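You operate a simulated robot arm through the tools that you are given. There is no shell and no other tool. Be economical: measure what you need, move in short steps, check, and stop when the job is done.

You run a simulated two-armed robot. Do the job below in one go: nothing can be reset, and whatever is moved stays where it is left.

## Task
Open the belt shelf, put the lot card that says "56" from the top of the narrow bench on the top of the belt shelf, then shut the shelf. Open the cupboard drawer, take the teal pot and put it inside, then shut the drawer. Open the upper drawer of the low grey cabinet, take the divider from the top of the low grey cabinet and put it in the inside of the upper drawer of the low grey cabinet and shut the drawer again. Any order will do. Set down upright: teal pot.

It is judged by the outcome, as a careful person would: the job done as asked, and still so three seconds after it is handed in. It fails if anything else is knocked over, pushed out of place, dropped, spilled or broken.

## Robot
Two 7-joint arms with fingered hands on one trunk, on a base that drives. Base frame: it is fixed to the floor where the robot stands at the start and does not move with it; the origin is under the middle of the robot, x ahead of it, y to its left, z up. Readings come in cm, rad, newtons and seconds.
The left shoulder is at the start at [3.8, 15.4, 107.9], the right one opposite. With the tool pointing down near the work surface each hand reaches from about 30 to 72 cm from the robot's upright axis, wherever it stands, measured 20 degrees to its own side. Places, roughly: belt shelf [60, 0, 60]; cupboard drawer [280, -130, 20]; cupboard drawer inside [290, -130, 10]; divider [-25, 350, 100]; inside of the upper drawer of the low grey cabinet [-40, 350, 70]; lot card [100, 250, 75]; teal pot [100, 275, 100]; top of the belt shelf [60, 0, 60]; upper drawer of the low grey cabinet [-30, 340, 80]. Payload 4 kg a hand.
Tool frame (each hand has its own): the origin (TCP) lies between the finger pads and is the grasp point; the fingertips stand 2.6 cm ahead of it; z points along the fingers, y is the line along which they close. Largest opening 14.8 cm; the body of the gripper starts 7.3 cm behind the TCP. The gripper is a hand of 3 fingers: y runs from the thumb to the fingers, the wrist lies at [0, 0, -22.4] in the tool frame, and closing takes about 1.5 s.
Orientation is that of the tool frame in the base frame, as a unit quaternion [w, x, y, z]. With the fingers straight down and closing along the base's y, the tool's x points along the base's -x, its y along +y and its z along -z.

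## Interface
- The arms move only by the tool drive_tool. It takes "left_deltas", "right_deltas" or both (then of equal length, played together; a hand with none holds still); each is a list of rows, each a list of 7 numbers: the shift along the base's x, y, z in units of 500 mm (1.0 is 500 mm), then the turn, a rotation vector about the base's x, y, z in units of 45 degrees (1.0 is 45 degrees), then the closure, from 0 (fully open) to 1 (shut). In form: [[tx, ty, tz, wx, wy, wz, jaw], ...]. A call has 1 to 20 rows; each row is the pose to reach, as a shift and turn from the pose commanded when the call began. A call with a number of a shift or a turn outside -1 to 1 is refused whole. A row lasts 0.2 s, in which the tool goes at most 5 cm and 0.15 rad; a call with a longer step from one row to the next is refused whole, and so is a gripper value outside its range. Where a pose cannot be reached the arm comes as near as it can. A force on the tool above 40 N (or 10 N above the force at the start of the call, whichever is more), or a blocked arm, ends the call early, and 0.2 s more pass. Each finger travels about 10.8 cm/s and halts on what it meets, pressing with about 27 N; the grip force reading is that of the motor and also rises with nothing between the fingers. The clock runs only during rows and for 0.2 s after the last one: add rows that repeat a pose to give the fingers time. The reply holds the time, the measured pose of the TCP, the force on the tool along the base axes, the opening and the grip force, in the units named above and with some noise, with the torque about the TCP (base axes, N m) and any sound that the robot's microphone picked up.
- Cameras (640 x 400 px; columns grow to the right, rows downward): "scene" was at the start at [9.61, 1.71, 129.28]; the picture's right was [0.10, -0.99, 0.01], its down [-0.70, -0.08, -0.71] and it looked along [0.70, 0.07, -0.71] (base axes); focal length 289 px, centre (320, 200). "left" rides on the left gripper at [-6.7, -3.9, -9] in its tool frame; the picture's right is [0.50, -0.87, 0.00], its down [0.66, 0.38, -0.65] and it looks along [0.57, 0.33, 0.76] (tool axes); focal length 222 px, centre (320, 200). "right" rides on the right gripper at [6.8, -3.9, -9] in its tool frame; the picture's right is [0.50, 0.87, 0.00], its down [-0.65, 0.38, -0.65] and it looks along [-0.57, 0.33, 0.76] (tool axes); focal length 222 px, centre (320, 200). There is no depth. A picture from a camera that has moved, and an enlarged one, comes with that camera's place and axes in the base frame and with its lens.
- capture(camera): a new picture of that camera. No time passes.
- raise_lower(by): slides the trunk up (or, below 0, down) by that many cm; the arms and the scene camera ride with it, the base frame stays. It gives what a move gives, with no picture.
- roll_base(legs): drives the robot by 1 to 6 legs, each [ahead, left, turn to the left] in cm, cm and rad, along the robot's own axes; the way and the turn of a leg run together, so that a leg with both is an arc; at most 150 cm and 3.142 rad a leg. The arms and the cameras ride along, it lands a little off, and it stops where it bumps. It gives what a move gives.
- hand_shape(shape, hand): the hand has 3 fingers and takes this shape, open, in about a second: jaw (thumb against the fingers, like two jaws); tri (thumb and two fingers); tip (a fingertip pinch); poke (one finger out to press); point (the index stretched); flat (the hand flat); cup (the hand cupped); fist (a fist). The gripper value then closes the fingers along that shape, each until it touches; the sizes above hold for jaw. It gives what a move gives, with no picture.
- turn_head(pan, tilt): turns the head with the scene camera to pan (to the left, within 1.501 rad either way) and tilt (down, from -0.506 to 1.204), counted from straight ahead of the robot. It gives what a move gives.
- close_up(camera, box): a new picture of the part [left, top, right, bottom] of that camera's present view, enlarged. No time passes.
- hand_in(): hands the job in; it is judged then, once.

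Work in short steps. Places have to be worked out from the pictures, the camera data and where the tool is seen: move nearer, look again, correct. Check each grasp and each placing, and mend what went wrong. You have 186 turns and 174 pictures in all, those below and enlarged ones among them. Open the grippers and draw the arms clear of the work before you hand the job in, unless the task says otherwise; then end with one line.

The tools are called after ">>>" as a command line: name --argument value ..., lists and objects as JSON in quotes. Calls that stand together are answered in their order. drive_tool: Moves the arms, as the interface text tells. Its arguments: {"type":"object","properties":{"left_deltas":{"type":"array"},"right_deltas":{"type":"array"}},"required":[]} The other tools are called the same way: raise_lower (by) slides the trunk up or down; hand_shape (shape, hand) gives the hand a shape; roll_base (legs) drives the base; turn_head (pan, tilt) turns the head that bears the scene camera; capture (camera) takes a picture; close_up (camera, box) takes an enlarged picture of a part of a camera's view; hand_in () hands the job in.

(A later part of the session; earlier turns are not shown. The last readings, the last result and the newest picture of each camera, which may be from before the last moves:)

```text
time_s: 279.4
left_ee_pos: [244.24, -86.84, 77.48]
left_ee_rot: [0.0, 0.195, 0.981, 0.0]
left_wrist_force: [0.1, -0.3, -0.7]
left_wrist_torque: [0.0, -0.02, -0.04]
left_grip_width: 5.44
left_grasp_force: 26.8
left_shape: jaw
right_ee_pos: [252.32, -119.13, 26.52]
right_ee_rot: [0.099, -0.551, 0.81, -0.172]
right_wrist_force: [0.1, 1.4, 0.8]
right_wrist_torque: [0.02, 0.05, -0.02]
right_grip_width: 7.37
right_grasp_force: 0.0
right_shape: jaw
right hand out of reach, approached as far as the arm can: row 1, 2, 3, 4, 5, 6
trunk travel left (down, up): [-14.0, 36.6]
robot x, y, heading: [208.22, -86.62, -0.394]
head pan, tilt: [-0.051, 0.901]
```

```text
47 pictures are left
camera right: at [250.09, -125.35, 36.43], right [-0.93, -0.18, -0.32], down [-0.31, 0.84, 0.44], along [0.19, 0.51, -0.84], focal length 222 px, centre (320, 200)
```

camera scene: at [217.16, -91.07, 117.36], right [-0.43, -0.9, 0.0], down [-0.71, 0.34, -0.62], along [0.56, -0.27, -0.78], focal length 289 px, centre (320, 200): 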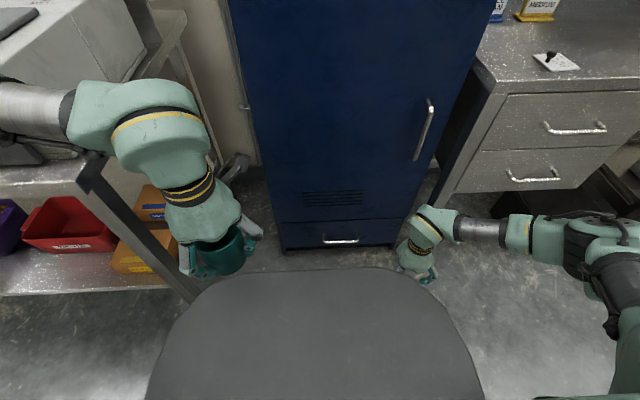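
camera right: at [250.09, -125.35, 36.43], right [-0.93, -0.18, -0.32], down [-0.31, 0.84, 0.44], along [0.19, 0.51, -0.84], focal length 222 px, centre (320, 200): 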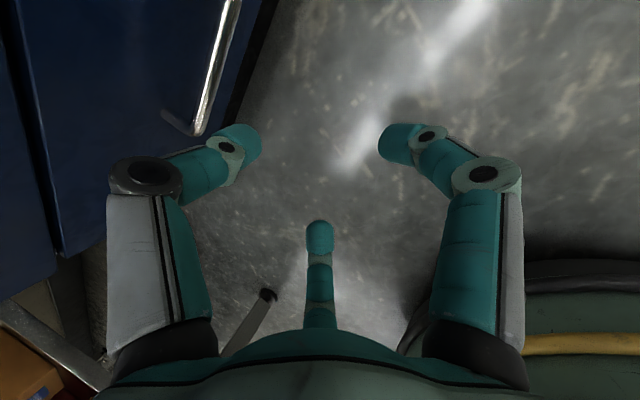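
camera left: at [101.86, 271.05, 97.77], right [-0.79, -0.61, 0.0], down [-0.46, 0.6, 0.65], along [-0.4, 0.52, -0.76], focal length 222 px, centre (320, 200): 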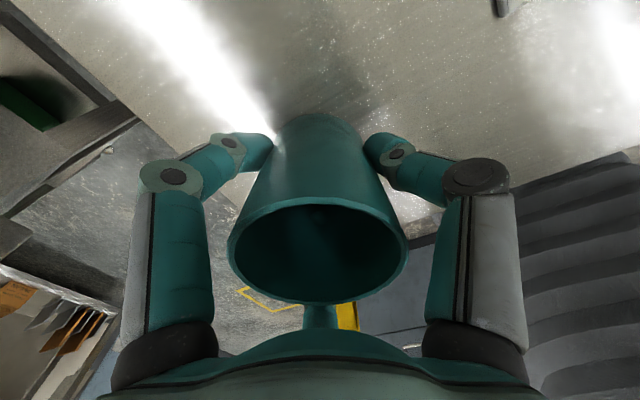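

Out of reach at this height: I lower the trunk 12 cm (after lifting the hand) and move 5 cm nearer.

>>> drive_tool --right_deltas '[[0, 0, 0.07, 0, 0, 0, 0.5], [0, 0, 0.14, 0, 0, 0, 0.5]]'

>>> raise_lower --by -12

>>> roll_base --legs '[[5, 0, 0]]'

```text
time_s: 280.0
left_ee_pos: [244.21, -86.7, 77.59]
left_ee_rot: [0.0, 0.195, 0.981, 0.0]
left_wrist_force: [-0.6, 1.0, -0.6]
left_wrist_torque: [0.01, 0.0, 0.03]
left_grip_width: 5.41
left_grasp_force: 27.0
left_shape: jaw
right_ee_pos: [252.22, -119.19, 33.74]
right_ee_rot: [0.099, -0.552, 0.81, -0.171]
right_wrist_force: [0.3, 0.0, -0.8]
right_wrist_torque: [0.0, 0.01, 0.02]
right_grip_width: 7.4
right_grasp_force: 0.1
right_shape: jaw
trunk travel left (down, up): [-14.0, 36.6]
robot x, y, heading: [208.63, -86.97, -0.393]
head pan, tilt: [-0.051, 0.901]
```

```text
time_s: 281.5
left_ee_pos: [244.23, -86.87, 65.57]
left_ee_rot: [0.0, 0.194, 0.981, 0.0]
left_wrist_force: [-0.2, 0.7, 0.0]
left_wrist_torque: [0.02, 0.01, 0.01]
left_grip_width: 5.44
left_grasp_force: 26.8
left_shape: jaw
right_ee_pos: [252.34, -119.2, 21.61]
right_ee_rot: [0.1, -0.551, 0.811, -0.17]
right_wrist_force: [0.7, -0.3, -0.3]
right_wrist_torque: [-0.02, -0.02, -0.02]
right_grip_width: 7.38
right_grasp_force: 0.1
right_shape: jaw
trunk travel left (down, up): [-2.0, 48.6]
robot x, y, heading: [208.82, -86.96, -0.391]
head pan, tilt: [-0.051, 0.901]
```

```text
time_s: 282.4
left_ee_pos: [248.59, -88.85, 65.63]
left_ee_rot: [0.002, 0.196, 0.981, 0.002]
left_wrist_force: [-0.7, 0.3, -0.3]
left_wrist_torque: [0.03, -0.02, 0.02]
left_grip_width: 5.44
left_grasp_force: 27.3
left_shape: jaw
right_ee_pos: [256.86, -121.18, 21.84]
right_ee_rot: [0.102, -0.551, 0.81, -0.172]
right_wrist_force: [0.7, -0.5, -0.4]
right_wrist_torque: [0.02, 0.03, 0.0]
right_grip_width: 7.39
right_grasp_force: 0.1
right_shape: jaw
trunk travel left (down, up): [-2.0, 48.6]
robot x, y, heading: [213.5, -89.02, -0.399]
head pan, tilt: [-0.051, 0.901]
```

>>> drive_tool --right_deltas '[[0.05, -0.002, 0, 0, 0, 0, 0.5], [0.105, -0.004, -0.004, 0, 0, 0, 0.5], [0.12, -0.01, -0.045, 0, 0, 0, 0.5], [0.135, -0.016, -0.085, 0, 0, 0, 0.5], [0.15, -0.022, -0.125, 0, 0, 0, 0.5], [0.165, -0.028, -0.164, 0, 0, 0, 0.5]]'

>>> capture --camera "right"

```text
time_s: 284.1
left_ee_pos: [248.56, -88.86, 65.74]
left_ee_rot: [0.001, 0.196, 0.981, 0.001]
left_wrist_force: [-0.1, 0.1, -0.8]
left_wrist_torque: [-0.01, 0.0, 0.03]
left_grip_width: 5.42
left_grasp_force: 26.4
left_shape: jaw
right_ee_pos: [262.76, -123.47, 20.16]
right_ee_rot: [0.097, -0.542, 0.813, -0.189]
right_wrist_force: [0.1, 1.3, 0.2]
right_wrist_torque: [0.02, 0.03, 0.02]
right_grip_width: 7.36
right_grasp_force: 0.1
right_shape: jaw
right hand out of reach, approached as far as the arm can: row 3, 4, 5, 6
trunk travel left (down, up): [-2.0, 48.6]
robot x, y, heading: [213.06, -88.87, -0.396]
head pan, tilt: [-0.051, 0.901]
stopped in row 6 (right hand): the arm was blocked; the commanded pose is now the measured one
```

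```text
46 pictures are left
camera right: at [260.14, -129.33, 30.18], right [-0.93, -0.17, -0.33], down [-0.3, 0.86, 0.41], along [0.22, 0.48, -0.85], focal length 222 px, centre (320, 200)
```

right: 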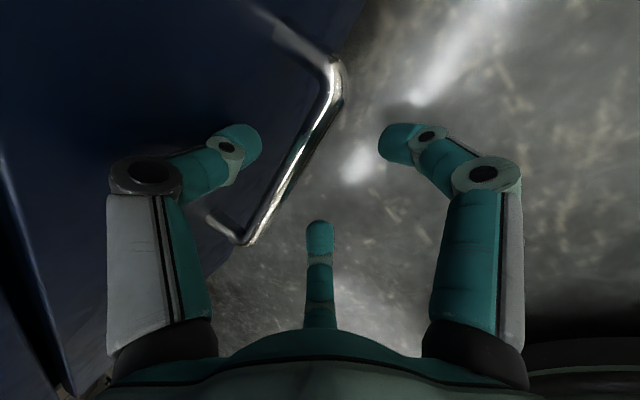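

The arm is nearly straight again (shoulder–wrist 64 cm). I need to come ~11 cm nearer; first check the left elbow against the scale bench, and lift the right hand a bit.

>>> drive_tool --right_deltas '[[-0.04, 0.015, 0.04, 0, 0, 0, 0.5], [-0.12, 0.05, 0.08, 0, 0, 0, 0.5], [-0.2, 0.085, 0.1, 0, 0, 0, 0.5]]'

>>> turn_head --pan 0.6 --tilt 0.7

>>> capture --camera "scene"

```text
time_s: 284.9
left_ee_pos: [248.62, -88.93, 65.61]
left_ee_rot: [0.001, 0.196, 0.981, 0.001]
left_wrist_force: [0.8, -0.8, -0.1]
left_wrist_torque: [0.01, 0.0, 0.02]
left_grip_width: 5.4
left_grasp_force: 26.3
left_shape: jaw
right_ee_pos: [252.09, -119.09, 24.86]
right_ee_rot: [0.095, -0.542, 0.814, -0.186]
right_wrist_force: [0.7, 0.8, 0.2]
right_wrist_torque: [0.01, -0.04, 0.02]
right_grip_width: 7.41
right_grasp_force: 0.0
right_shape: jaw
trunk travel left (down, up): [-2.0, 48.6]
robot x, y, heading: [213.26, -88.77, -0.395]
head pan, tilt: [-0.051, 0.901]
```

```text
time_s: 285.9
left_ee_pos: [248.46, -88.9, 65.67]
left_ee_rot: [0.0, 0.195, 0.981, 0.002]
left_wrist_force: [-0.5, 0.3, -1.2]
left_wrist_torque: [0.01, 0.02, 0.02]
left_grip_width: 5.44
left_grasp_force: 26.9
left_shape: jaw
right_ee_pos: [252.42, -118.89, 24.91]
right_ee_rot: [0.098, -0.543, 0.813, -0.186]
right_wrist_force: [-1.2, -0.6, 0.6]
right_wrist_torque: [0.0, -0.01, -0.02]
right_grip_width: 7.41
right_grasp_force: 0.2
right_shape: jaw
trunk travel left (down, up): [-2.0, 48.6]
robot x, y, heading: [213.07, -88.96, -0.393]
head pan, tilt: [0.6, 0.7]
```

```text
45 pictures are left
camera scene: at [222.89, -88.17, 106.97], right [0.2, -0.98, 0.0], down [-0.63, -0.13, -0.77], along [0.75, 0.16, -0.64], focal length 289 px, centre (320, 200)
```

scene: 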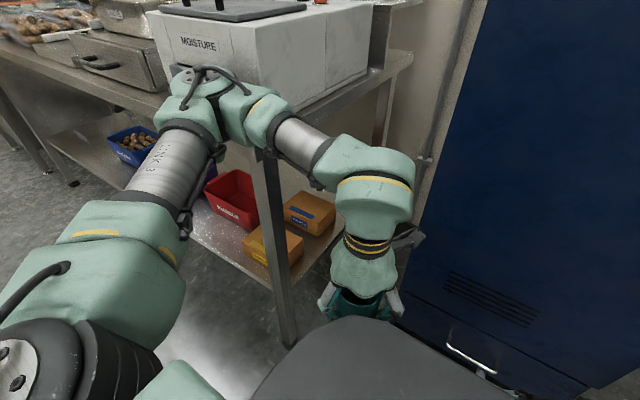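

The left elbow is right beside the bench. I shift the pot hand right/forward, and the base right 8 and ahead 12.

>>> drive_tool --left_deltas '[[0.06, -0.025, 0, 0, 0, 0, 0.8], [0.08, -0.07, 0, 0, 0, 0, 0.8], [0.06, -0.15, 0, 0, 0, 0, 0.8], [0.04, -0.23, 0, 0, 0, 0, 0.8]]'

>>> roll_base --legs '[[0, -8, 0], [12, 0, 0]]'

>>> capture --camera "scene"

```text
time_s: 287.1
left_ee_pos: [251.06, -97.25, 66.02]
left_ee_rot: [0.004, 0.165, 0.986, -0.002]
left_wrist_force: [-0.1, -0.5, -0.2]
left_wrist_torque: [-0.01, -0.03, -0.01]
left_grip_width: 5.4
left_grasp_force: 27.2
left_shape: jaw
right_ee_pos: [253.45, -116.26, 25.45]
right_ee_rot: [0.102, -0.56, 0.8, -0.188]
right_wrist_force: [-0.1, -0.7, 0.3]
right_wrist_torque: [0.0, -0.01, 0.01]
right_grip_width: 7.4
right_grasp_force: 0.0
right_shape: jaw
trunk travel left (down, up): [-2.0, 48.6]
robot x, y, heading: [213.33, -87.86, -0.348]
head pan, tilt: [0.6, 0.7]
stopped in row 4 (left hand): the arm was blocked; the commanded pose is now the measured one
```

```text
time_s: 289.1
left_ee_pos: [260.19, -109.7, 65.36]
left_ee_rot: [-0.002, 0.171, 0.985, -0.001]
left_wrist_force: [0.2, -0.8, -0.8]
left_wrist_torque: [0.01, -0.04, 0.02]
left_grip_width: 5.42
left_grasp_force: 27.2
left_shape: jaw
right_ee_pos: [261.42, -127.96, 24.43]
right_ee_rot: [0.094, -0.56, 0.804, -0.176]
right_wrist_force: [-1.7, 0.5, 1.6]
right_wrist_torque: [-0.04, -0.09, 0.02]
right_grip_width: 7.32
right_grasp_force: 0.0
right_shape: jaw
trunk travel left (down, up): [-2.0, 48.6]
robot x, y, heading: [222.33, -99.91, -0.362]
head pan, tilt: [0.6, 0.7]
stopped in leg 2: the force on the tool passed its limit at 44 N (the readings are from after the stop); the commanded pose is now the measured one
```

```text
44 pictures are left
camera scene: at [232.0, -98.6, 106.94], right [0.24, -0.97, 0.0], down [-0.63, -0.15, -0.76], along [0.74, 0.18, -0.64], focal length 289 px, centre (320, 200)
```

scene: 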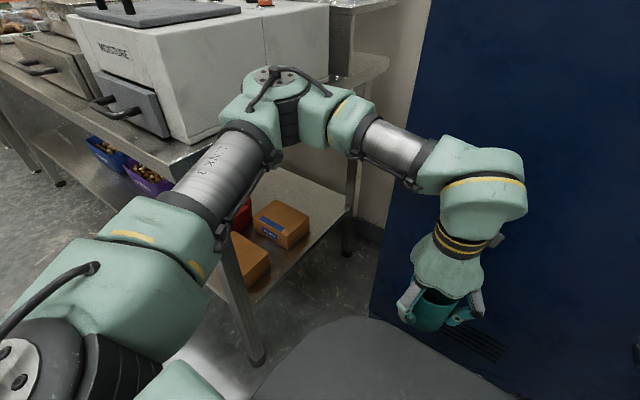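

The base ended near the wanted spot (handle 51 cm ahead) and forces are small now. I line the right hand up with the bar and insert.

>>> drive_tool --right_deltas '[[-0.03, 0.04, 0, 0, 0, 0, 0.5], [-0.03, 0.1, -0.03, 0, 0, 0, 0.5], [-0.006, 0.14, -0.058, 0, 0, 0, 0.5], [0.014, 0.132, -0.098, 0, 0, 0, 0.5], [0.034, 0.124, -0.137, 0, 0, 0, 0.5], [0.054, 0.116, -0.177, 0, 0, 0, 0.5], [0.074, 0.108, -0.216, 0, 0, 0, 0.5]]'

>>> capture --camera "right"

```text
time_s: 290.7
left_ee_pos: [260.14, -109.51, 65.52]
left_ee_rot: [-0.002, 0.172, 0.985, 0.001]
left_wrist_force: [-0.3, -0.4, -1.0]
left_wrist_torque: [0.03, 0.03, 0.02]
left_grip_width: 5.44
left_grasp_force: 26.9
left_shape: jaw
right_ee_pos: [263.79, -122.35, 14.78]
right_ee_rot: [0.094, -0.561, 0.805, -0.167]
right_wrist_force: [-27.8, 14.4, 4.9]
right_wrist_torque: [-0.85, -1.74, 0.21]
right_grip_width: 6.67
right_grasp_force: 0.1
right_shape: jaw
trunk travel left (down, up): [-2.0, 48.6]
robot x, y, heading: [222.02, -99.78, -0.361]
head pan, tilt: [0.6, 0.7]
stopped in row 7 (right hand): the force on the tool passed its limit at 115 N (the readings are from after the stop); the commanded pose is now the measured one
```

```text
43 pictures are left
camera right: at [261.91, -128.52, 24.7], right [-0.93, -0.2, -0.3], down [-0.32, 0.84, 0.44], along [0.17, 0.51, -0.84], focal length 222 px, centre (320, 200)
```

right: 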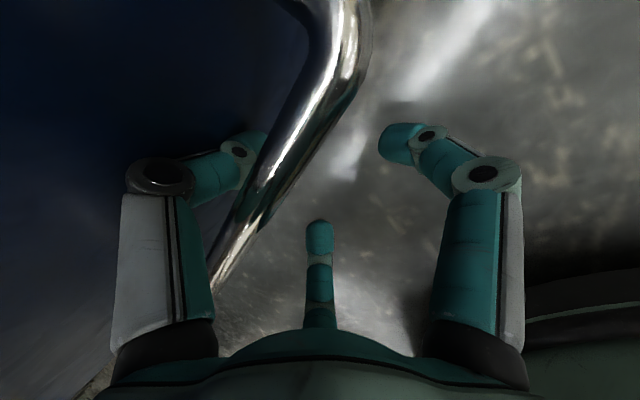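

The bar is between thumb and fingers. I ease back 1 cm and close.

>>> drive_tool --right_deltas '[[-0.012, 0.005, 0, 0, 0, 0, 0.6], [-0.016, 0.007, 0, 0, 0, 0, 0.75], [-0.016, 0.007, 0, 0, 0, 0, 0.9], [-0.016, 0.007, 0, 0, 0, 0, 1], [-0.016, 0.007, 0, 0, 0, 0, 1], [-0.016, 0.007, 0, 0, 0, 0, 1], [-0.016, 0.007, 0, 0, 0, 0, 1]]'

>>> drive_tool --right_deltas '[[-0.03, 0.013, 0, 0, 0, 0, 1], [-0.06, 0.025, 0, 0, 0, 0, 1], [-0.09, 0.038, 0, 0, 0, 0, 1], [-0.12, 0.05, 0, 0, 0, 0, 1]]'

>>> turn_head --pan -0.1 --tilt 1.0

>>> capture --camera "scene"

```text
time_s: 292.3
left_ee_pos: [260.08, -109.65, 65.51]
left_ee_rot: [-0.002, 0.172, 0.985, 0.0]
left_wrist_force: [0.2, -0.5, -1.1]
left_wrist_torque: [0.0, 0.05, -0.03]
left_grip_width: 5.44
left_grasp_force: 27.6
left_shape: jaw
right_ee_pos: [263.32, -121.82, 14.81]
right_ee_rot: [0.094, -0.562, 0.804, -0.168]
right_wrist_force: [2.9, 0.8, 7.0]
right_wrist_torque: [-0.12, -0.02, 0.02]
right_grip_width: 0.34
right_grasp_force: 27.2
right_shape: jaw
trunk travel left (down, up): [-2.0, 48.6]
robot x, y, heading: [222.16, -99.64, -0.362]
head pan, tilt: [0.6, 0.7]
```

```text
time_s: 293.3
left_ee_pos: [260.12, -109.47, 65.44]
left_ee_rot: [-0.001, 0.173, 0.985, 0.0]
left_wrist_force: [-0.3, 0.6, -0.1]
left_wrist_torque: [0.01, 0.01, 0.02]
left_grip_width: 5.41
left_grasp_force: 26.8
left_shape: jaw
right_ee_pos: [257.27, -119.45, 14.84]
right_ee_rot: [0.094, -0.562, 0.804, -0.169]
right_wrist_force: [-0.6, -1.1, -0.2]
right_wrist_torque: [-0.01, -0.03, 0.02]
right_grip_width: 0.33
right_grasp_force: 27.6
right_shape: jaw
trunk travel left (down, up): [-2.0, 48.6]
robot x, y, heading: [221.88, -100.27, -0.363]
head pan, tilt: [0.6, 0.7]
```

```text
time_s: 294.3
left_ee_pos: [260.18, -109.54, 65.43]
left_ee_rot: [-0.002, 0.171, 0.985, -0.001]
left_wrist_force: [0.5, 0.6, -0.2]
left_wrist_torque: [0.0, -0.02, 0.03]
left_grip_width: 5.43
left_grasp_force: 27.3
left_shape: jaw
right_ee_pos: [257.25, -119.48, 14.8]
right_ee_rot: [0.095, -0.561, 0.805, -0.169]
right_wrist_force: [0.1, 0.1, 0.2]
right_wrist_torque: [-0.02, -0.01, -0.01]
right_grip_width: 0.32
right_grasp_force: 27.4
right_shape: jaw
trunk travel left (down, up): [-2.0, 48.6]
robot x, y, heading: [222.44, -99.47, -0.366]
head pan, tilt: [-0.099, 1.0]
```

```text
42 pictures are left
camera scene: at [229.96, -103.68, 104.61], right [-0.44, -0.9, 0.0], down [-0.75, 0.37, -0.54], along [0.48, -0.24, -0.84], focal length 289 px, centre (320, 200)
```

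scene: 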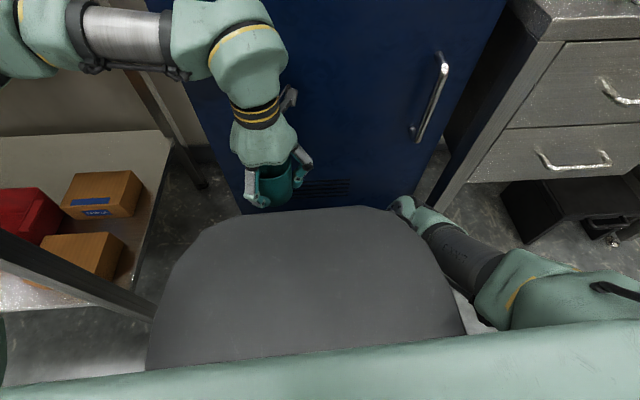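

Deck hides the drawer. I drive the base back 17 cm keeping the hook on the handle.

>>> roll_base --legs '[[-17, 0, 0]]'

>>> turn_head --pan -0.1 --tilt 0.9

>>> capture --camera "scene"

```text
time_s: 295.8
left_ee_pos: [243.97, -103.56, 65.55]
left_ee_rot: [-0.001, 0.17, 0.985, -0.001]
left_wrist_force: [-0.9, -0.3, 0.6]
left_wrist_torque: [0.01, -0.03, -0.02]
left_grip_width: 5.41
left_grasp_force: 26.7
left_shape: jaw
right_ee_pos: [241.28, -113.39, 14.77]
right_ee_rot: [0.095, -0.563, 0.804, -0.168]
right_wrist_force: [-0.5, 0.6, 0.6]
right_wrist_torque: [-0.01, -0.01, -0.01]
right_grip_width: 0.3
right_grasp_force: 26.9
right_shape: jaw
trunk travel left (down, up): [-2.0, 48.6]
robot x, y, heading: [205.9, -93.72, -0.359]
head pan, tilt: [-0.099, 1.0]
```

```text
time_s: 296.5
left_ee_pos: [244.18, -103.47, 65.46]
left_ee_rot: [-0.002, 0.172, 0.985, 0.0]
left_wrist_force: [-0.4, 0.0, -0.8]
left_wrist_torque: [0.02, 0.0, -0.03]
left_grip_width: 5.42
left_grasp_force: 27.2
left_shape: jaw
right_ee_pos: [241.27, -113.34, 14.8]
right_ee_rot: [0.094, -0.562, 0.804, -0.168]
right_wrist_force: [-0.8, 0.0, -0.1]
right_wrist_torque: [0.01, 0.05, -0.02]
right_grip_width: 0.32
right_grasp_force: 27.0
right_shape: jaw
trunk travel left (down, up): [-2.0, 48.6]
robot x, y, heading: [205.79, -93.86, -0.365]
head pan, tilt: [-0.099, 0.901]
```

```text
41 pictures are left
camera scene: at [214.45, -97.89, 105.32], right [-0.44, -0.9, 0.0], down [-0.7, 0.35, -0.62], along [0.56, -0.28, -0.78], focal length 289 px, centre (320, 200)
```

scene: 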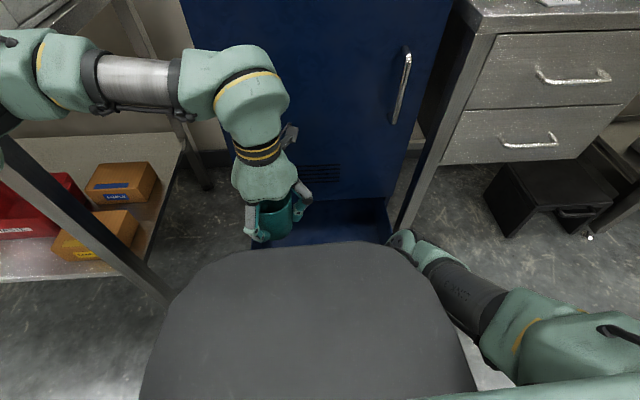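

The drawer is open (~23 cm). I open the right fingers and lift the hand off the handle, then back the base a little to see.

>>> drive_tool --right_deltas '[[0, 0, 0, 0, 0, 0, 0.8], [0, 0, 0, 0, 0, 0, 0.6], [-0.002, 0.001, 0, 0, 0, 0, 0.5], [-0.002, 0.001, 0, 0, 0, 0, 0.5], [-0.02, 0.007, 0.05, 0, 0, 0, 0.5], [-0.04, 0.014, 0.1, 0, 0, 0, 0.5], [-0.06, 0.021, 0.15, 0, 0, 0, 0.5], [-0.08, 0.0, 0.22, 0, 0, 0, 0.5], [-0.08, -0.07, 0.27, 0, 0, 0, 0.5], [-0.08, -0.15, 0.3, 0, 0, 0, 0.5]]'

>>> roll_base --legs '[[-16, 0, -0.03]]'

>>> capture --camera "scene"

```text
time_s: 298.7
left_ee_pos: [244.16, -103.49, 65.52]
left_ee_rot: [-0.002, 0.171, 0.985, 0.001]
left_wrist_force: [-0.6, 0.6, 0.0]
left_wrist_torque: [0.02, 0.01, 0.03]
left_grip_width: 5.39
left_grasp_force: 26.7
left_shape: jaw
right_ee_pos: [241.5, -120.09, 30.16]
right_ee_rot: [0.081, -0.563, 0.807, -0.16]
right_wrist_force: [1.1, -0.2, 0.4]
right_wrist_torque: [0.01, 0.01, 0.0]
right_grip_width: 7.35
right_grasp_force: 0.2
right_shape: jaw
right hand out of reach, approached as far as the arm can: row 5, 6, 7, 8, 9, 10
trunk travel left (down, up): [-2.0, 48.6]
robot x, y, heading: [206.29, -93.75, -0.365]
head pan, tilt: [-0.099, 0.901]
```

```text
time_s: 300.1
left_ee_pos: [228.84, -98.66, 65.54]
left_ee_rot: [-0.002, 0.184, 0.983, -0.001]
left_wrist_force: [0.4, 0.7, -0.5]
left_wrist_torque: [-0.02, -0.01, -0.01]
left_grip_width: 5.42
left_grasp_force: 27.2
left_shape: jaw
right_ee_pos: [225.9, -115.29, 30.26]
right_ee_rot: [0.078, -0.551, 0.815, -0.161]
right_wrist_force: [-0.2, 0.3, 0.6]
right_wrist_torque: [0.02, 0.0, -0.01]
right_grip_width: 7.37
right_grasp_force: 0.1
right_shape: jaw
trunk travel left (down, up): [-2.0, 48.6]
robot x, y, heading: [190.98, -88.01, -0.386]
head pan, tilt: [-0.099, 0.901]
```

```text
40 pictures are left
camera scene: at [199.32, -92.24, 105.34], right [-0.47, -0.88, 0.0], down [-0.69, 0.37, -0.62], along [0.55, -0.29, -0.78], focal length 289 px, centre (320, 200)
```

scene: 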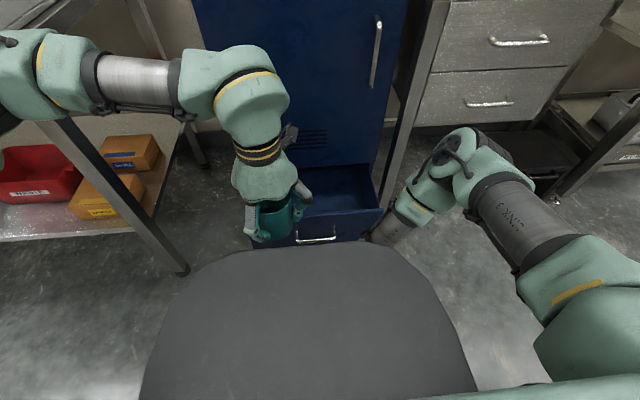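

Drawer interior spans about a 278–297. The pot should go to about (258,-119). First I lift and retract the right hand out of the way.

>>> drive_tool --right_deltas '[[0, 0, 0.08, 0, 0, 0, 0.5], [-0.01, 0, 0.16, 0, 0, 0, 0.5], [-0.04, 0, 0.24, 0, 0, 0, 0.5], [-0.09, 0.0, 0.32, 0, 0, 0, 0.5], [-0.14, -0.02, 0.4, 0, 0, 0, 0.5], [-0.18, -0.06, 0.46, 0, 0, 0, 0.5], [-0.22, -0.1, 0.5, 0, 0, 0, 0.5]]'

>>> capture --camera "scene"

```text
time_s: 301.7
left_ee_pos: [228.91, -98.75, 65.45]
left_ee_rot: [-0.002, 0.185, 0.983, -0.001]
left_wrist_force: [-1.1, 0.6, -0.6]
left_wrist_torque: [0.0, -0.01, -0.05]
left_grip_width: 5.43
left_grasp_force: 26.6
left_shape: jaw
right_ee_pos: [217.4, -121.1, 54.28]
right_ee_rot: [0.078, -0.551, 0.815, -0.161]
right_wrist_force: [0.0, 0.6, -0.4]
right_wrist_torque: [0.01, -0.02, -0.03]
right_grip_width: 7.37
right_grasp_force: 0.1
right_shape: jaw
right hand out of reach, approached as far as the arm can: row 6, 7
trunk travel left (down, up): [-2.0, 48.6]
robot x, y, heading: [190.86, -87.85, -0.388]
head pan, tilt: [-0.099, 0.901]
```

```text
39 pictures are left
camera scene: at [199.36, -92.3, 105.33], right [-0.47, -0.88, 0.0], down [-0.69, 0.37, -0.62], along [0.55, -0.29, -0.78], focal length 289 px, centre (320, 200)
```

scene: 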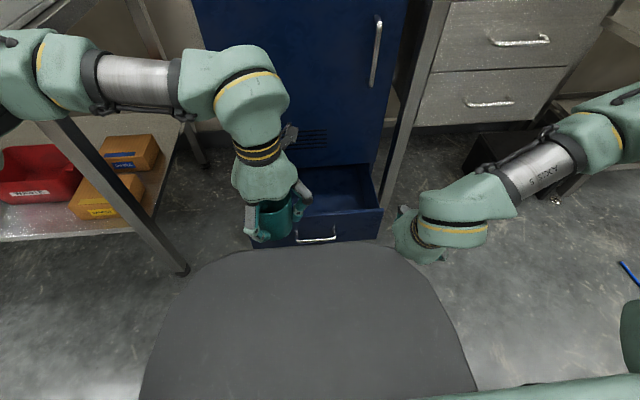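

I lower the last 2 cm and move to the placing position: ahead 26, right 11.

>>> raise_lower --by -2

>>> roll_base --legs '[[0, -11, 0], [26, 0, 0]]'

>>> turn_head --pan 0.1 --tilt 0.85

>>> capture --camera "scene"

```text
time_s: 302.4
left_ee_pos: [228.85, -98.71, 63.61]
left_ee_rot: [-0.002, 0.184, 0.983, 0.0]
left_wrist_force: [-0.2, 0.0, -0.3]
left_wrist_torque: [0.01, -0.02, 0.01]
left_grip_width: 5.42
left_grasp_force: 26.9
left_shape: jaw
right_ee_pos: [217.44, -121.02, 52.22]
right_ee_rot: [0.077, -0.552, 0.815, -0.16]
right_wrist_force: [0.1, -0.6, 0.3]
right_wrist_torque: [-0.04, 0.04, 0.03]
right_grip_width: 7.36
right_grasp_force: 0.0
right_shape: jaw
trunk travel left (down, up): [0.0, 50.6]
robot x, y, heading: [190.6, -88.21, -0.389]
head pan, tilt: [-0.099, 0.901]
```

```text
time_s: 305.0
left_ee_pos: [249.04, -118.94, 63.54]
left_ee_rot: [-0.002, 0.185, 0.983, -0.001]
left_wrist_force: [-0.9, 0.9, -0.1]
left_wrist_torque: [0.01, 0.01, 0.0]
left_grip_width: 5.43
left_grasp_force: 26.6
left_shape: jaw
right_ee_pos: [237.38, -141.26, 52.31]
right_ee_rot: [0.077, -0.551, 0.815, -0.16]
right_wrist_force: [-0.5, 0.7, -0.1]
right_wrist_torque: [-0.01, 0.03, 0.02]
right_grip_width: 7.36
right_grasp_force: 0.1
right_shape: jaw
trunk travel left (down, up): [0.0, 50.6]
robot x, y, heading: [211.51, -108.05, -0.383]
head pan, tilt: [-0.099, 0.901]
```

```text
time_s: 305.8
left_ee_pos: [248.92, -118.99, 63.58]
left_ee_rot: [-0.003, 0.184, 0.983, 0.0]
left_wrist_force: [0.2, -0.6, -0.4]
left_wrist_torque: [0.02, 0.0, -0.02]
left_grip_width: 5.42
left_grasp_force: 27.0
left_shape: jaw
right_ee_pos: [237.31, -141.37, 52.28]
right_ee_rot: [0.077, -0.551, 0.815, -0.159]
right_wrist_force: [-0.4, 0.6, -0.8]
right_wrist_torque: [0.0, 0.01, 0.01]
right_grip_width: 7.4
right_grasp_force: 0.0
right_shape: jaw
trunk travel left (down, up): [0.0, 50.6]
robot x, y, heading: [210.92, -108.24, -0.389]
head pan, tilt: [0.099, 0.85]
```

```text
38 pictures are left
camera scene: at [220.27, -111.17, 103.83], right [-0.29, -0.96, 0.0], down [-0.72, 0.21, -0.66], along [0.63, -0.19, -0.75], focal length 289 px, centre (320, 200)
```

scene: 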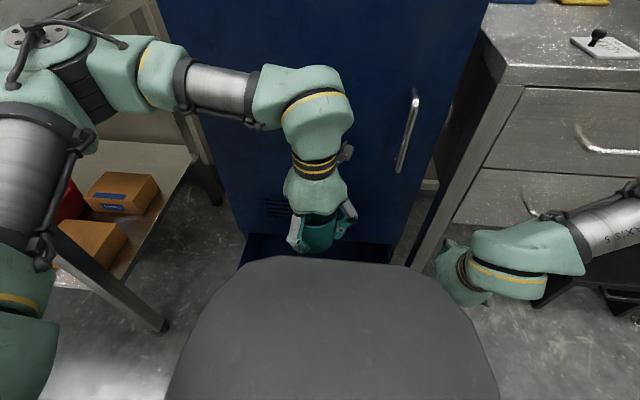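

Pot hand is just short of the drawer opening. I move 10 cm forward and lower to z≈33, then check with the left wrist camera.

>>> drive_tool --left_deltas '[[0.07, -0.012, -0.02, 0, 0, 0, 0.8], [0.14, -0.024, -0.06, 0, 0, 0, 0.8], [0.2, -0.034, -0.12, 0, 0, 0, 0.8], [0.2, -0.034, -0.21, 0, 0, 0, 0.8], [0.2, -0.034, -0.3, 0, 0, 0, 0.8], [0.2, -0.034, -0.39, 0, 0, 0, 0.8], [0.2, -0.034, -0.48, 0, 0, 0, 0.8], [0.2, -0.034, -0.56, 0, 0, 0, 0.8]]'

>>> capture --camera "left"

>>> capture --camera "scene"

```text
time_s: 307.6
left_ee_pos: [258.86, -120.52, 35.5]
left_ee_rot: [-0.002, 0.186, 0.983, 0.0]
left_wrist_force: [-0.8, 0.0, -0.9]
left_wrist_torque: [0.03, 0.01, -0.02]
left_grip_width: 5.41
left_grasp_force: 27.4
left_shape: jaw
right_ee_pos: [237.42, -141.18, 52.26]
right_ee_rot: [0.078, -0.551, 0.815, -0.161]
right_wrist_force: [-1.0, 0.0, 0.0]
right_wrist_torque: [0.02, -0.05, 0.0]
right_grip_width: 7.36
right_grasp_force: 0.0
right_shape: jaw
trunk travel left (down, up): [0.0, 50.6]
robot x, y, heading: [210.94, -108.22, -0.385]
head pan, tilt: [0.099, 0.85]
```

```text
37 pictures are left
camera left: at [263.73, -126.71, 44.61], right [-0.78, -0.62, 0.0], down [-0.47, 0.59, 0.66], along [-0.41, 0.51, -0.75], focal length 222 px, centre (320, 200)
```

left: 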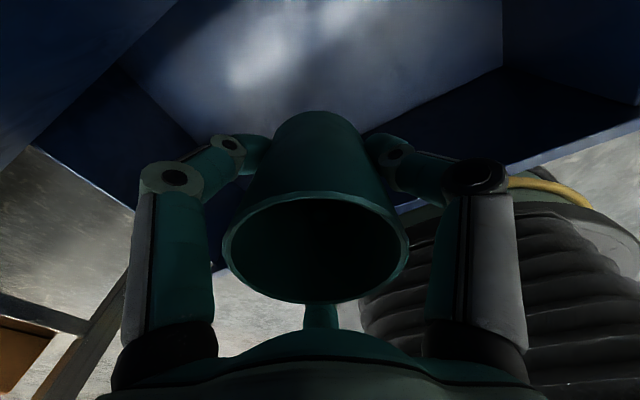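

```text
36 pictures are left
camera scene: at [220.3, -111.16, 103.83], right [-0.28, -0.96, 0.0], down [-0.72, 0.21, -0.66], along [0.63, -0.19, -0.75], focal length 289 px, centre (320, 200)
```

scene: 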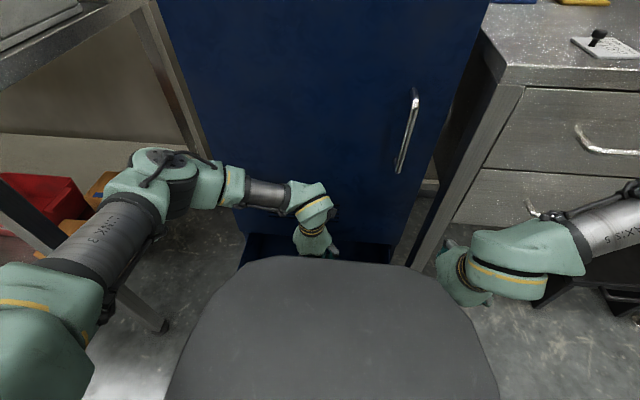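

The pot is over the drawer with clearance all round. I lower it, slowing down until it touches the floor.

>>> drive_tool --left_deltas '[[0, 0, -0.08, 0, 0, 0, 0.8], [0, 0, -0.16, 0, 0, 0, 0.8], [0, 0, -0.24, 0, 0, 0, 0.8], [0, 0, -0.3, 0, 0, 0, 0.8], [0, 0, -0.33, 0, 0, 0, 0.8], [0, 0, -0.35, 0, 0, 0, 0.8], [0, 0, -0.37, 0, 0, 0, 0.8], [0, 0, -0.39, 0, 0, 0, 0.8], [0, 0, -0.41, 0, 0, 0, 0.8], [0, 0, -0.43, 0, 0, 0, 0.8], [0, 0, -0.45, 0, 0, 0, 0.8], [0, 0, -0.47, 0, 0, 0, 0.8], [0, 0, -0.49, 0, 0, 0, 0.8]]'

>>> capture --camera "left"

```text
time_s: 310.6
left_ee_pos: [260.18, -120.97, 17.34]
left_ee_rot: [0.018, 0.184, 0.983, -0.007]
left_wrist_force: [0.2, -0.2, -0.7]
left_wrist_torque: [0.01, -0.02, 0.02]
left_grip_width: 5.4
left_grasp_force: 26.7
left_shape: jaw
left hand out of reach, approached as far as the arm can: row 8, 9, 10, 11, 12, 13
right_ee_pos: [237.23, -141.37, 52.21]
right_ee_rot: [0.077, -0.551, 0.815, -0.16]
right_wrist_force: [-0.2, 0.1, 0.2]
right_wrist_torque: [0.03, -0.02, -0.02]
right_grip_width: 7.33
right_grasp_force: 0.0
right_shape: jaw
trunk travel left (down, up): [0.0, 50.6]
robot x, y, heading: [210.92, -108.55, -0.385]
head pan, tilt: [0.099, 0.85]
stopped in row 13 (left hand): the arm was blocked; the commanded pose is now the measured one
```

```text
35 pictures are left
camera left: at [264.71, -126.96, 26.84], right [-0.78, -0.63, -0.01], down [-0.49, 0.6, 0.63], along [-0.38, 0.49, -0.78], focal length 222 px, centre (320, 200)
```

left: 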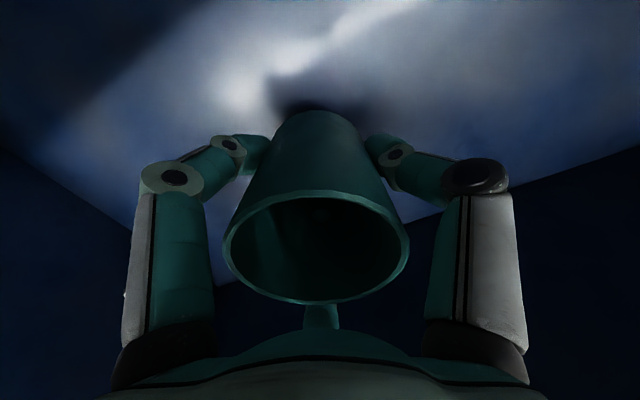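

Reach limit 17.3 (pot bottom ≈12.4, floor not yet touched). I retract along the arm line, come 5 cm nearer, and lower again.

>>> drive_tool --left_deltas '[[-0.025, 0.016, 0.027, 0, 0, 0, 0.8], [-0.05, 0.032, 0.054, 0, 0, 0, 0.8], [-0.075, 0.048, 0.08, 0, 0, 0, 0.8], [-0.11, 0.05, 0.1, 0, 0, 0, 0.8]]'

>>> roll_base --legs '[[5, -2, 0]]'

```text
time_s: 311.6
left_ee_pos: [254.22, -118.28, 22.09]
left_ee_rot: [0.014, 0.185, 0.983, -0.006]
left_wrist_force: [-0.9, -0.9, -0.6]
left_wrist_torque: [0.01, 0.04, -0.01]
left_grip_width: 5.37
left_grasp_force: 26.9
left_shape: jaw
right_ee_pos: [237.45, -141.27, 52.22]
right_ee_rot: [0.077, -0.551, 0.815, -0.161]
right_wrist_force: [0.5, 0.0, -0.3]
right_wrist_torque: [0.0, 0.02, 0.0]
right_grip_width: 7.37
right_grasp_force: 0.0
right_shape: jaw
trunk travel left (down, up): [0.0, 50.6]
robot x, y, heading: [211.08, -108.2, -0.385]
head pan, tilt: [0.099, 0.85]
```

```text
time_s: 312.5
left_ee_pos: [258.19, -122.1, 22.06]
left_ee_rot: [0.015, 0.185, 0.983, -0.006]
left_wrist_force: [-0.4, 0.6, -0.3]
left_wrist_torque: [-0.03, 0.01, 0.0]
left_grip_width: 5.4
left_grasp_force: 27.3
left_shape: jaw
right_ee_pos: [241.19, -145.06, 52.24]
right_ee_rot: [0.076, -0.55, 0.816, -0.16]
right_wrist_force: [0.3, 0.1, 0.1]
right_wrist_torque: [0.01, -0.01, 0.01]
right_grip_width: 7.36
right_grasp_force: 0.2
right_shape: jaw
trunk travel left (down, up): [0.0, 50.6]
robot x, y, heading: [214.92, -111.76, -0.387]
head pan, tilt: [0.099, 0.85]
```

>>> drive_tool --left_deltas '[[0, 0, -0.04, 0.015, 0.037, 0, 0.8], [0, 0, -0.08, 0.015, 0.037, 0, 0.8], [0, 0, -0.1, 0.015, 0.037, 0, 0.8], [0, 0, -0.12, 0.015, 0.037, 0, 0.8], [0, 0, -0.14, 0.015, 0.037, 0, 0.8], [0, 0, -0.16, 0.015, 0.037, 0, 0.8], [0, 0, -0.18, 0.015, 0.037, 0, 0.8], [0, 0, -0.2, 0.015, 0.037, 0, 0.8], [0, 0, -0.22, 0.015, 0.037, 0, 0.8], [0, 0, -0.24, 0.015, 0.037, 0, 0.8]]'

>>> capture --camera "left"

```text
time_s: 313.9
left_ee_pos: [258.97, -122.67, 15.15]
left_ee_rot: [0.005, 0.184, 0.983, -0.007]
left_wrist_force: [0.4, 2.3, 28.6]
left_wrist_torque: [0.07, -0.09, -0.07]
left_grip_width: 5.66
left_grasp_force: 27.1
left_shape: jaw
right_ee_pos: [241.09, -145.08, 52.32]
right_ee_rot: [0.077, -0.552, 0.815, -0.161]
right_wrist_force: [0.8, 0.5, 0.4]
right_wrist_torque: [0.03, -0.01, -0.01]
right_grip_width: 7.37
right_grasp_force: 0.1
right_shape: jaw
trunk travel left (down, up): [0.0, 50.6]
robot x, y, heading: [215.08, -111.89, -0.389]
head pan, tilt: [0.099, 0.85]
stopped in row 6 (left hand): the force on the tool passed its limit at 48 N (the readings are from after the stop); the commanded pose is now the measured one
```

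```text
34 pictures are left
camera left: at [263.64, -128.66, 24.47], right [-0.78, -0.63, 0.0], down [-0.48, 0.6, 0.64], along [-0.4, 0.5, -0.77], focal length 222 px, centre (320, 200)
```

left: 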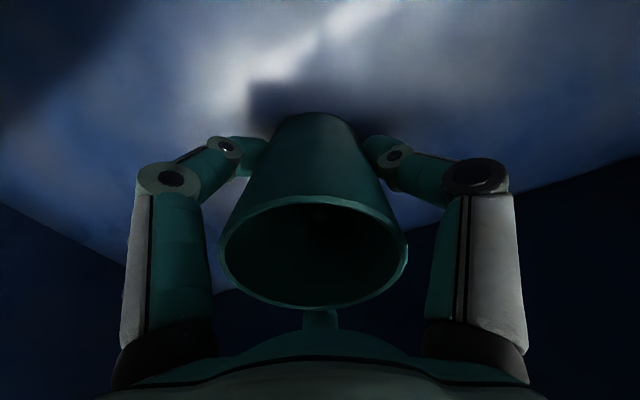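

Contact with the drawer floor. I release, opening evenly, and lift straight up.

>>> drive_tool --left_deltas '[[0, 0, 0.006, 0, 0, 0, 0.6], [0, 0, 0.006, 0, 0, 0, 0.5], [0, 0, 0.006, 0, 0, 0, 0.4], [0, 0, 0.006, 0, 0, 0, 0.3], [0, 0, 0.006, 0, 0, 0, 0.3], [0, 0, 0.05, 0, 0, 0, 0.3], [0, 0, 0.11, 0, 0, 0, 0.3], [0, 0, 0.18, 0, 0, 0, 0.3], [0, 0, 0.26, 0, 0, 0, 0.3], [0, 0, 0.34, 0, 0, 0, 0.3]]'

>>> capture --camera "left"

```text
time_s: 316.1
left_ee_pos: [258.52, -122.54, 31.86]
left_ee_rot: [0.003, 0.184, 0.983, -0.006]
left_wrist_force: [0.4, -0.3, -0.2]
left_wrist_torque: [-0.01, 0.03, 0.02]
left_grip_width: 10.32
left_grasp_force: 0.1
left_shape: jaw
right_ee_pos: [241.18, -145.04, 52.32]
right_ee_rot: [0.077, -0.55, 0.816, -0.16]
right_wrist_force: [0.4, -0.5, 0.5]
right_wrist_torque: [0.03, 0.0, 0.0]
right_grip_width: 7.38
right_grasp_force: 0.1
right_shape: jaw
trunk travel left (down, up): [0.0, 50.6]
robot x, y, heading: [214.71, -112.12, -0.387]
head pan, tilt: [0.099, 0.85]
```

```text
33 pictures are left
camera left: at [263.28, -128.54, 41.21], right [-0.78, -0.63, 0.0], down [-0.48, 0.6, 0.64], along [-0.41, 0.5, -0.76], focal length 222 px, centre (320, 200)
```

left: 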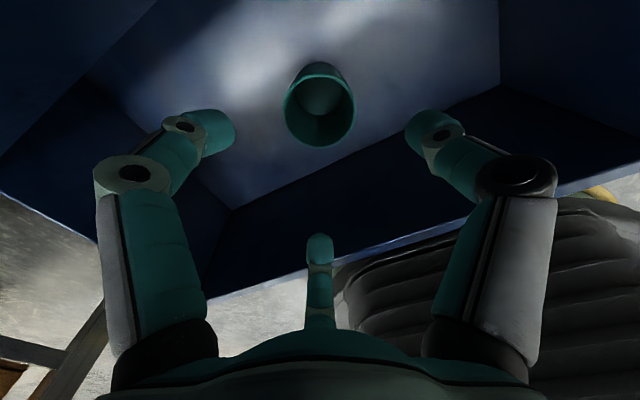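

The pot stands upright in the drawer. To close: lift, back off 24 cm, lower the closed left hand in front of the handle.

>>> drive_tool --left_deltas '[[0, 0, 0.08, 0, 0, 0, 0.5], [0, 0, 0.16, 0, 0, 0, 0.8], [0, 0, 0.22, 0, 0, 0, 1]]'

>>> roll_base --legs '[[-25, 0, 0]]'

>>> drive_tool --left_deltas '[[0, 0, -0.09, 0, 0, 0, 1], [0, 0, -0.18, 0, 0, 0, 1], [0, 0, -0.27, 0, 0, 0, 1], [0, 0, -0.36, 0, 0, 0, 1], [0, 0, -0.44, 0, 0, 0, 1], [0, 0, -0.5, 0, 0, 0, 1], [0, 0, -0.53, 0, 0, 0, 1]]'

>>> capture --camera "scene"

```text
time_s: 316.9
left_ee_pos: [258.58, -122.4, 42.82]
left_ee_rot: [0.004, 0.185, 0.983, -0.006]
left_wrist_force: [-0.1, 0.3, -1.2]
left_wrist_torque: [-0.01, -0.01, -0.02]
left_grip_width: 0.0
left_grasp_force: 14.4
left_shape: jaw
right_ee_pos: [241.04, -144.97, 52.39]
right_ee_rot: [0.077, -0.551, 0.815, -0.16]
right_wrist_force: [0.3, -0.4, -0.1]
right_wrist_torque: [0.01, -0.05, 0.0]
right_grip_width: 7.38
right_grasp_force: 0.0
right_shape: jaw
trunk travel left (down, up): [0.0, 50.6]
robot x, y, heading: [214.57, -111.9, -0.391]
head pan, tilt: [0.099, 0.85]
```

```text
time_s: 318.7
left_ee_pos: [235.22, -113.03, 42.89]
left_ee_rot: [0.003, 0.187, 0.982, -0.006]
left_wrist_force: [-0.3, -0.4, -0.4]
left_wrist_torque: [0.02, 0.0, -0.01]
left_grip_width: 0.0
left_grasp_force: 26.9
left_shape: jaw
right_ee_pos: [217.72, -135.5, 52.31]
right_ee_rot: [0.078, -0.549, 0.816, -0.161]
right_wrist_force: [-0.2, -0.5, -0.8]
right_wrist_torque: [0.02, 0.01, -0.01]
right_grip_width: 7.36
right_grasp_force: 0.0
right_shape: jaw
trunk travel left (down, up): [0.0, 50.6]
robot x, y, heading: [191.47, -102.16, -0.387]
head pan, tilt: [0.099, 0.85]
```

```text
time_s: 320.3
left_ee_pos: [235.19, -113.02, 16.43]
left_ee_rot: [0.004, 0.187, 0.982, -0.006]
left_wrist_force: [-0.1, 0.3, 0.3]
left_wrist_torque: [-0.01, -0.01, -0.03]
left_grip_width: 0.0
left_grasp_force: 26.8
left_shape: jaw
right_ee_pos: [217.76, -135.46, 52.39]
right_ee_rot: [0.077, -0.549, 0.816, -0.161]
right_wrist_force: [-0.4, -0.2, 0.2]
right_wrist_torque: [0.0, 0.02, 0.02]
right_grip_width: 7.33
right_grasp_force: 0.1
right_shape: jaw
trunk travel left (down, up): [0.0, 50.6]
robot x, y, heading: [191.53, -102.53, -0.391]
head pan, tilt: [0.099, 0.85]
```

```text
32 pictures are left
camera scene: at [200.74, -105.32, 103.83], right [-0.29, -0.96, 0.0], down [-0.72, 0.22, -0.66], along [0.63, -0.19, -0.75], focal length 289 px, centre (320, 200)
```

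scene: 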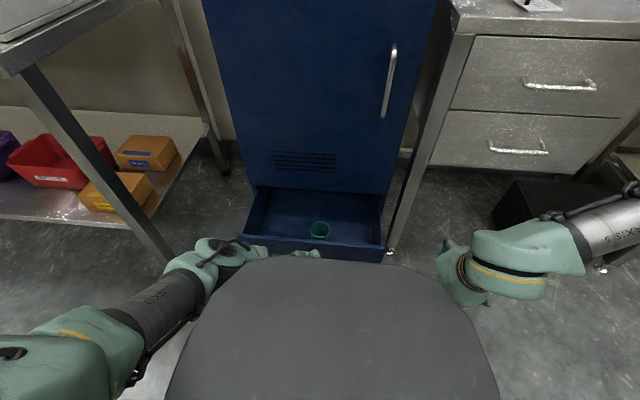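

I lower 1.5 cm more and drive forward to push the drawer shut.

>>> drive_tool --left_deltas '[[0, 0.01, -0.015, 0, 0, 0, 1], [0, 0.02, -0.03, 0, 0, 0, 1]]'

>>> roll_base --legs '[[12, 0, 0], [12, 0, 0]]'

>>> capture --camera "scene"

```text
time_s: 320.9
left_ee_pos: [235.31, -111.95, 14.9]
left_ee_rot: [0.003, 0.186, 0.982, -0.005]
left_wrist_force: [0.6, -0.7, 0.2]
left_wrist_torque: [-0.01, -0.01, -0.02]
left_grip_width: 0.01
left_grasp_force: 26.8
left_shape: jaw
right_ee_pos: [217.72, -135.47, 52.26]
right_ee_rot: [0.076, -0.55, 0.816, -0.161]
right_wrist_force: [0.5, 0.6, -0.3]
right_wrist_torque: [-0.05, -0.02, 0.02]
right_grip_width: 7.38
right_grasp_force: 0.1
right_shape: jaw
trunk travel left (down, up): [0.0, 50.6]
robot x, y, heading: [191.42, -102.28, -0.394]
head pan, tilt: [0.099, 0.85]
```

```text
time_s: 323.0
left_ee_pos: [257.64, -121.39, 14.88]
left_ee_rot: [0.002, 0.187, 0.982, -0.006]
left_wrist_force: [0.6, 0.4, -0.5]
left_wrist_torque: [-0.01, 0.02, 0.01]
left_grip_width: 0.0
left_grasp_force: 27.0
left_shape: jaw
right_ee_pos: [240.01, -144.77, 52.18]
right_ee_rot: [0.077, -0.549, 0.817, -0.16]
right_wrist_force: [0.9, -0.1, 0.2]
right_wrist_torque: [0.01, -0.02, -0.04]
right_grip_width: 7.4
right_grasp_force: 0.0
right_shape: jaw
trunk travel left (down, up): [0.0, 50.6]
robot x, y, heading: [213.45, -111.49, -0.395]
head pan, tilt: [0.099, 0.85]
```

```text
31 pictures are left
camera scene: at [223.13, -114.6, 103.82], right [-0.29, -0.96, 0.0], down [-0.72, 0.22, -0.66], along [0.63, -0.19, -0.75], focal length 289 px, centre (320, 200)
```

scene: 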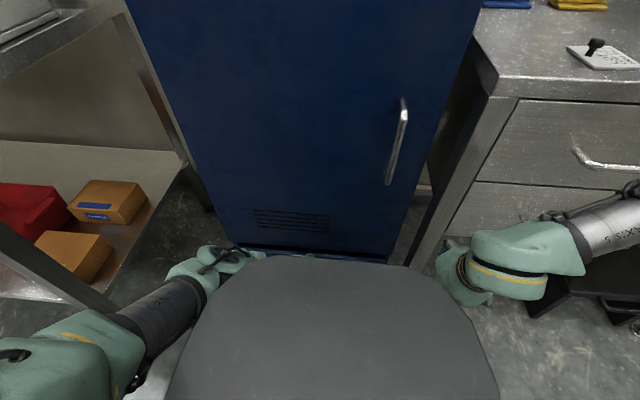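

About 8 cm remain, and the right elbow is near the bench. I push the next part with the left arm itself.

>>> drive_tool --left_deltas '[[0.028, -0.012, 0, 0, 0, 0, 1], [0.056, -0.024, 0, 0, 0, 0, 1], [0.084, -0.035, 0, 0, 0, 0, 1], [0.112, -0.047, 0, 0, 0, 0, 1], [0.14, -0.059, 0, 0, 0, 0, 1]]'

>>> turn_head --pan -0.9 --tilt 0.7

>>> capture --camera "scene"

```text
time_s: 323.6
left_ee_pos: [260.34, -121.72, 14.93]
left_ee_rot: [0.0, 0.203, 0.979, -0.004]
left_wrist_force: [-27.2, 7.1, 6.3]
left_wrist_torque: [-1.31, -3.47, -1.65]
left_grip_width: 0.0
left_grasp_force: 27.7
left_shape: jaw
left hand out of reach, approached as far as the arm can: row 3
right_ee_pos: [239.75, -144.77, 52.41]
right_ee_rot: [0.076, -0.549, 0.817, -0.161]
right_wrist_force: [0.0, -0.8, -0.2]
right_wrist_torque: [0.01, 0.02, -0.03]
right_grip_width: 7.37
right_grasp_force: 0.1
right_shape: jaw
trunk travel left (down, up): [0.0, 50.6]
robot x, y, heading: [213.75, -111.59, -0.394]
head pan, tilt: [0.099, 0.85]
stopped in row 3 (left hand): the force on the tool passed its limit at 113 N (the readings are from after the stop); the commanded pose is now the measured one
```

```text
time_s: 324.9
left_ee_pos: [260.21, -121.84, 14.76]
left_ee_rot: [0.0, 0.202, 0.979, -0.005]
left_wrist_force: [-43.0, 12.7, 11.2]
left_wrist_torque: [-2.17, -5.38, -2.53]
left_grip_width: 0.03
left_grasp_force: 27.2
left_shape: jaw
right_ee_pos: [239.79, -144.64, 52.38]
right_ee_rot: [0.077, -0.549, 0.817, -0.161]
right_wrist_force: [0.4, 0.8, 0.6]
right_wrist_torque: [-0.04, 0.02, 0.0]
right_grip_width: 7.38
right_grasp_force: 0.1
right_shape: jaw
trunk travel left (down, up): [0.0, 50.6]
robot x, y, heading: [213.79, -111.71, -0.396]
head pan, tilt: [-0.901, 0.7]
```

```text
30 pictures are left
camera scene: at [217.64, -120.42, 105.08], right [-0.96, -0.27, 0.0], down [-0.17, 0.62, -0.77], along [0.21, -0.74, -0.64], focal length 289 px, centre (320, 200)
```

scene: 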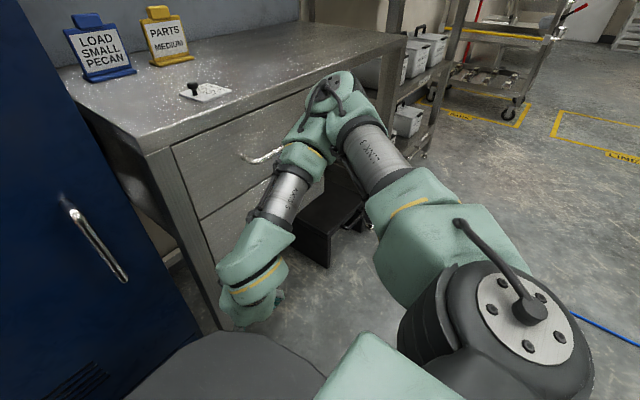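

Strong resistance: either shut, or something blocks. I relieve the pressure by backing off and look.

>>> roll_base --legs '[[-28, 0, 0]]'

>>> turn_head --pan -0.05 --tilt 0.75

>>> close_up --camera "scene" --box '[200, 100, 440, 280]'

```text
time_s: 326.9
left_ee_pos: [235.04, -111.16, 14.97]
left_ee_rot: [0.002, 0.201, 0.98, -0.004]
left_wrist_force: [-0.9, 0.0, -0.4]
left_wrist_torque: [-0.01, 0.02, 0.02]
left_grip_width: 0.0
left_grasp_force: 26.9
left_shape: jaw
right_ee_pos: [214.37, -134.17, 52.37]
right_ee_rot: [0.076, -0.549, 0.817, -0.161]
right_wrist_force: [0.3, -0.5, 0.2]
right_wrist_torque: [-0.02, 0.0, 0.02]
right_grip_width: 7.37
right_grasp_force: 0.0
right_shape: jaw
trunk travel left (down, up): [0.0, 50.6]
robot x, y, heading: [188.07, -100.88, -0.398]
head pan, tilt: [-0.901, 0.7]
```

```text
time_s: 328.0
left_ee_pos: [235.15, -111.18, 14.88]
left_ee_rot: [0.003, 0.201, 0.98, -0.004]
left_wrist_force: [-0.2, 0.0, 0.7]
left_wrist_torque: [0.01, 0.02, 0.02]
left_grip_width: 0.0
left_grasp_force: 26.8
left_shape: jaw
right_ee_pos: [214.33, -134.26, 52.33]
right_ee_rot: [0.077, -0.548, 0.817, -0.161]
right_wrist_force: [0.6, 0.1, 0.0]
right_wrist_torque: [0.0, -0.03, 0.01]
right_grip_width: 7.38
right_grasp_force: 0.0
right_shape: jaw
trunk travel left (down, up): [0.0, 50.6]
robot x, y, heading: [188.45, -100.99, -0.392]
head pan, tilt: [-0.051, 0.75]
```

```text
2.22 times, centred on (320, 190) of scene
camera zoom: at [197.46, -105.27, 104.64], right [-0.43, -0.9, 0.0], down [-0.62, 0.29, -0.73], along [0.66, -0.32, -0.68], focal length 642 px, centre (320, 222)
```

zoom: 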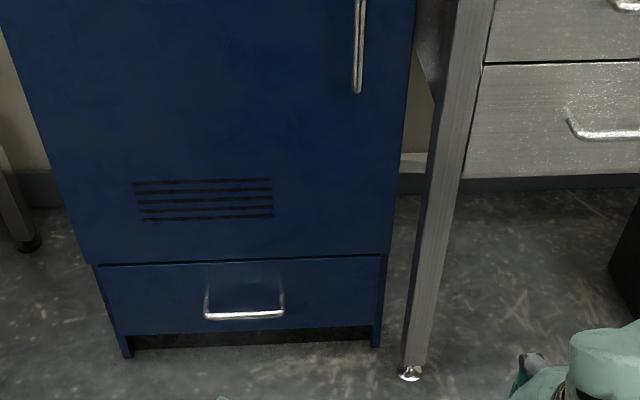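

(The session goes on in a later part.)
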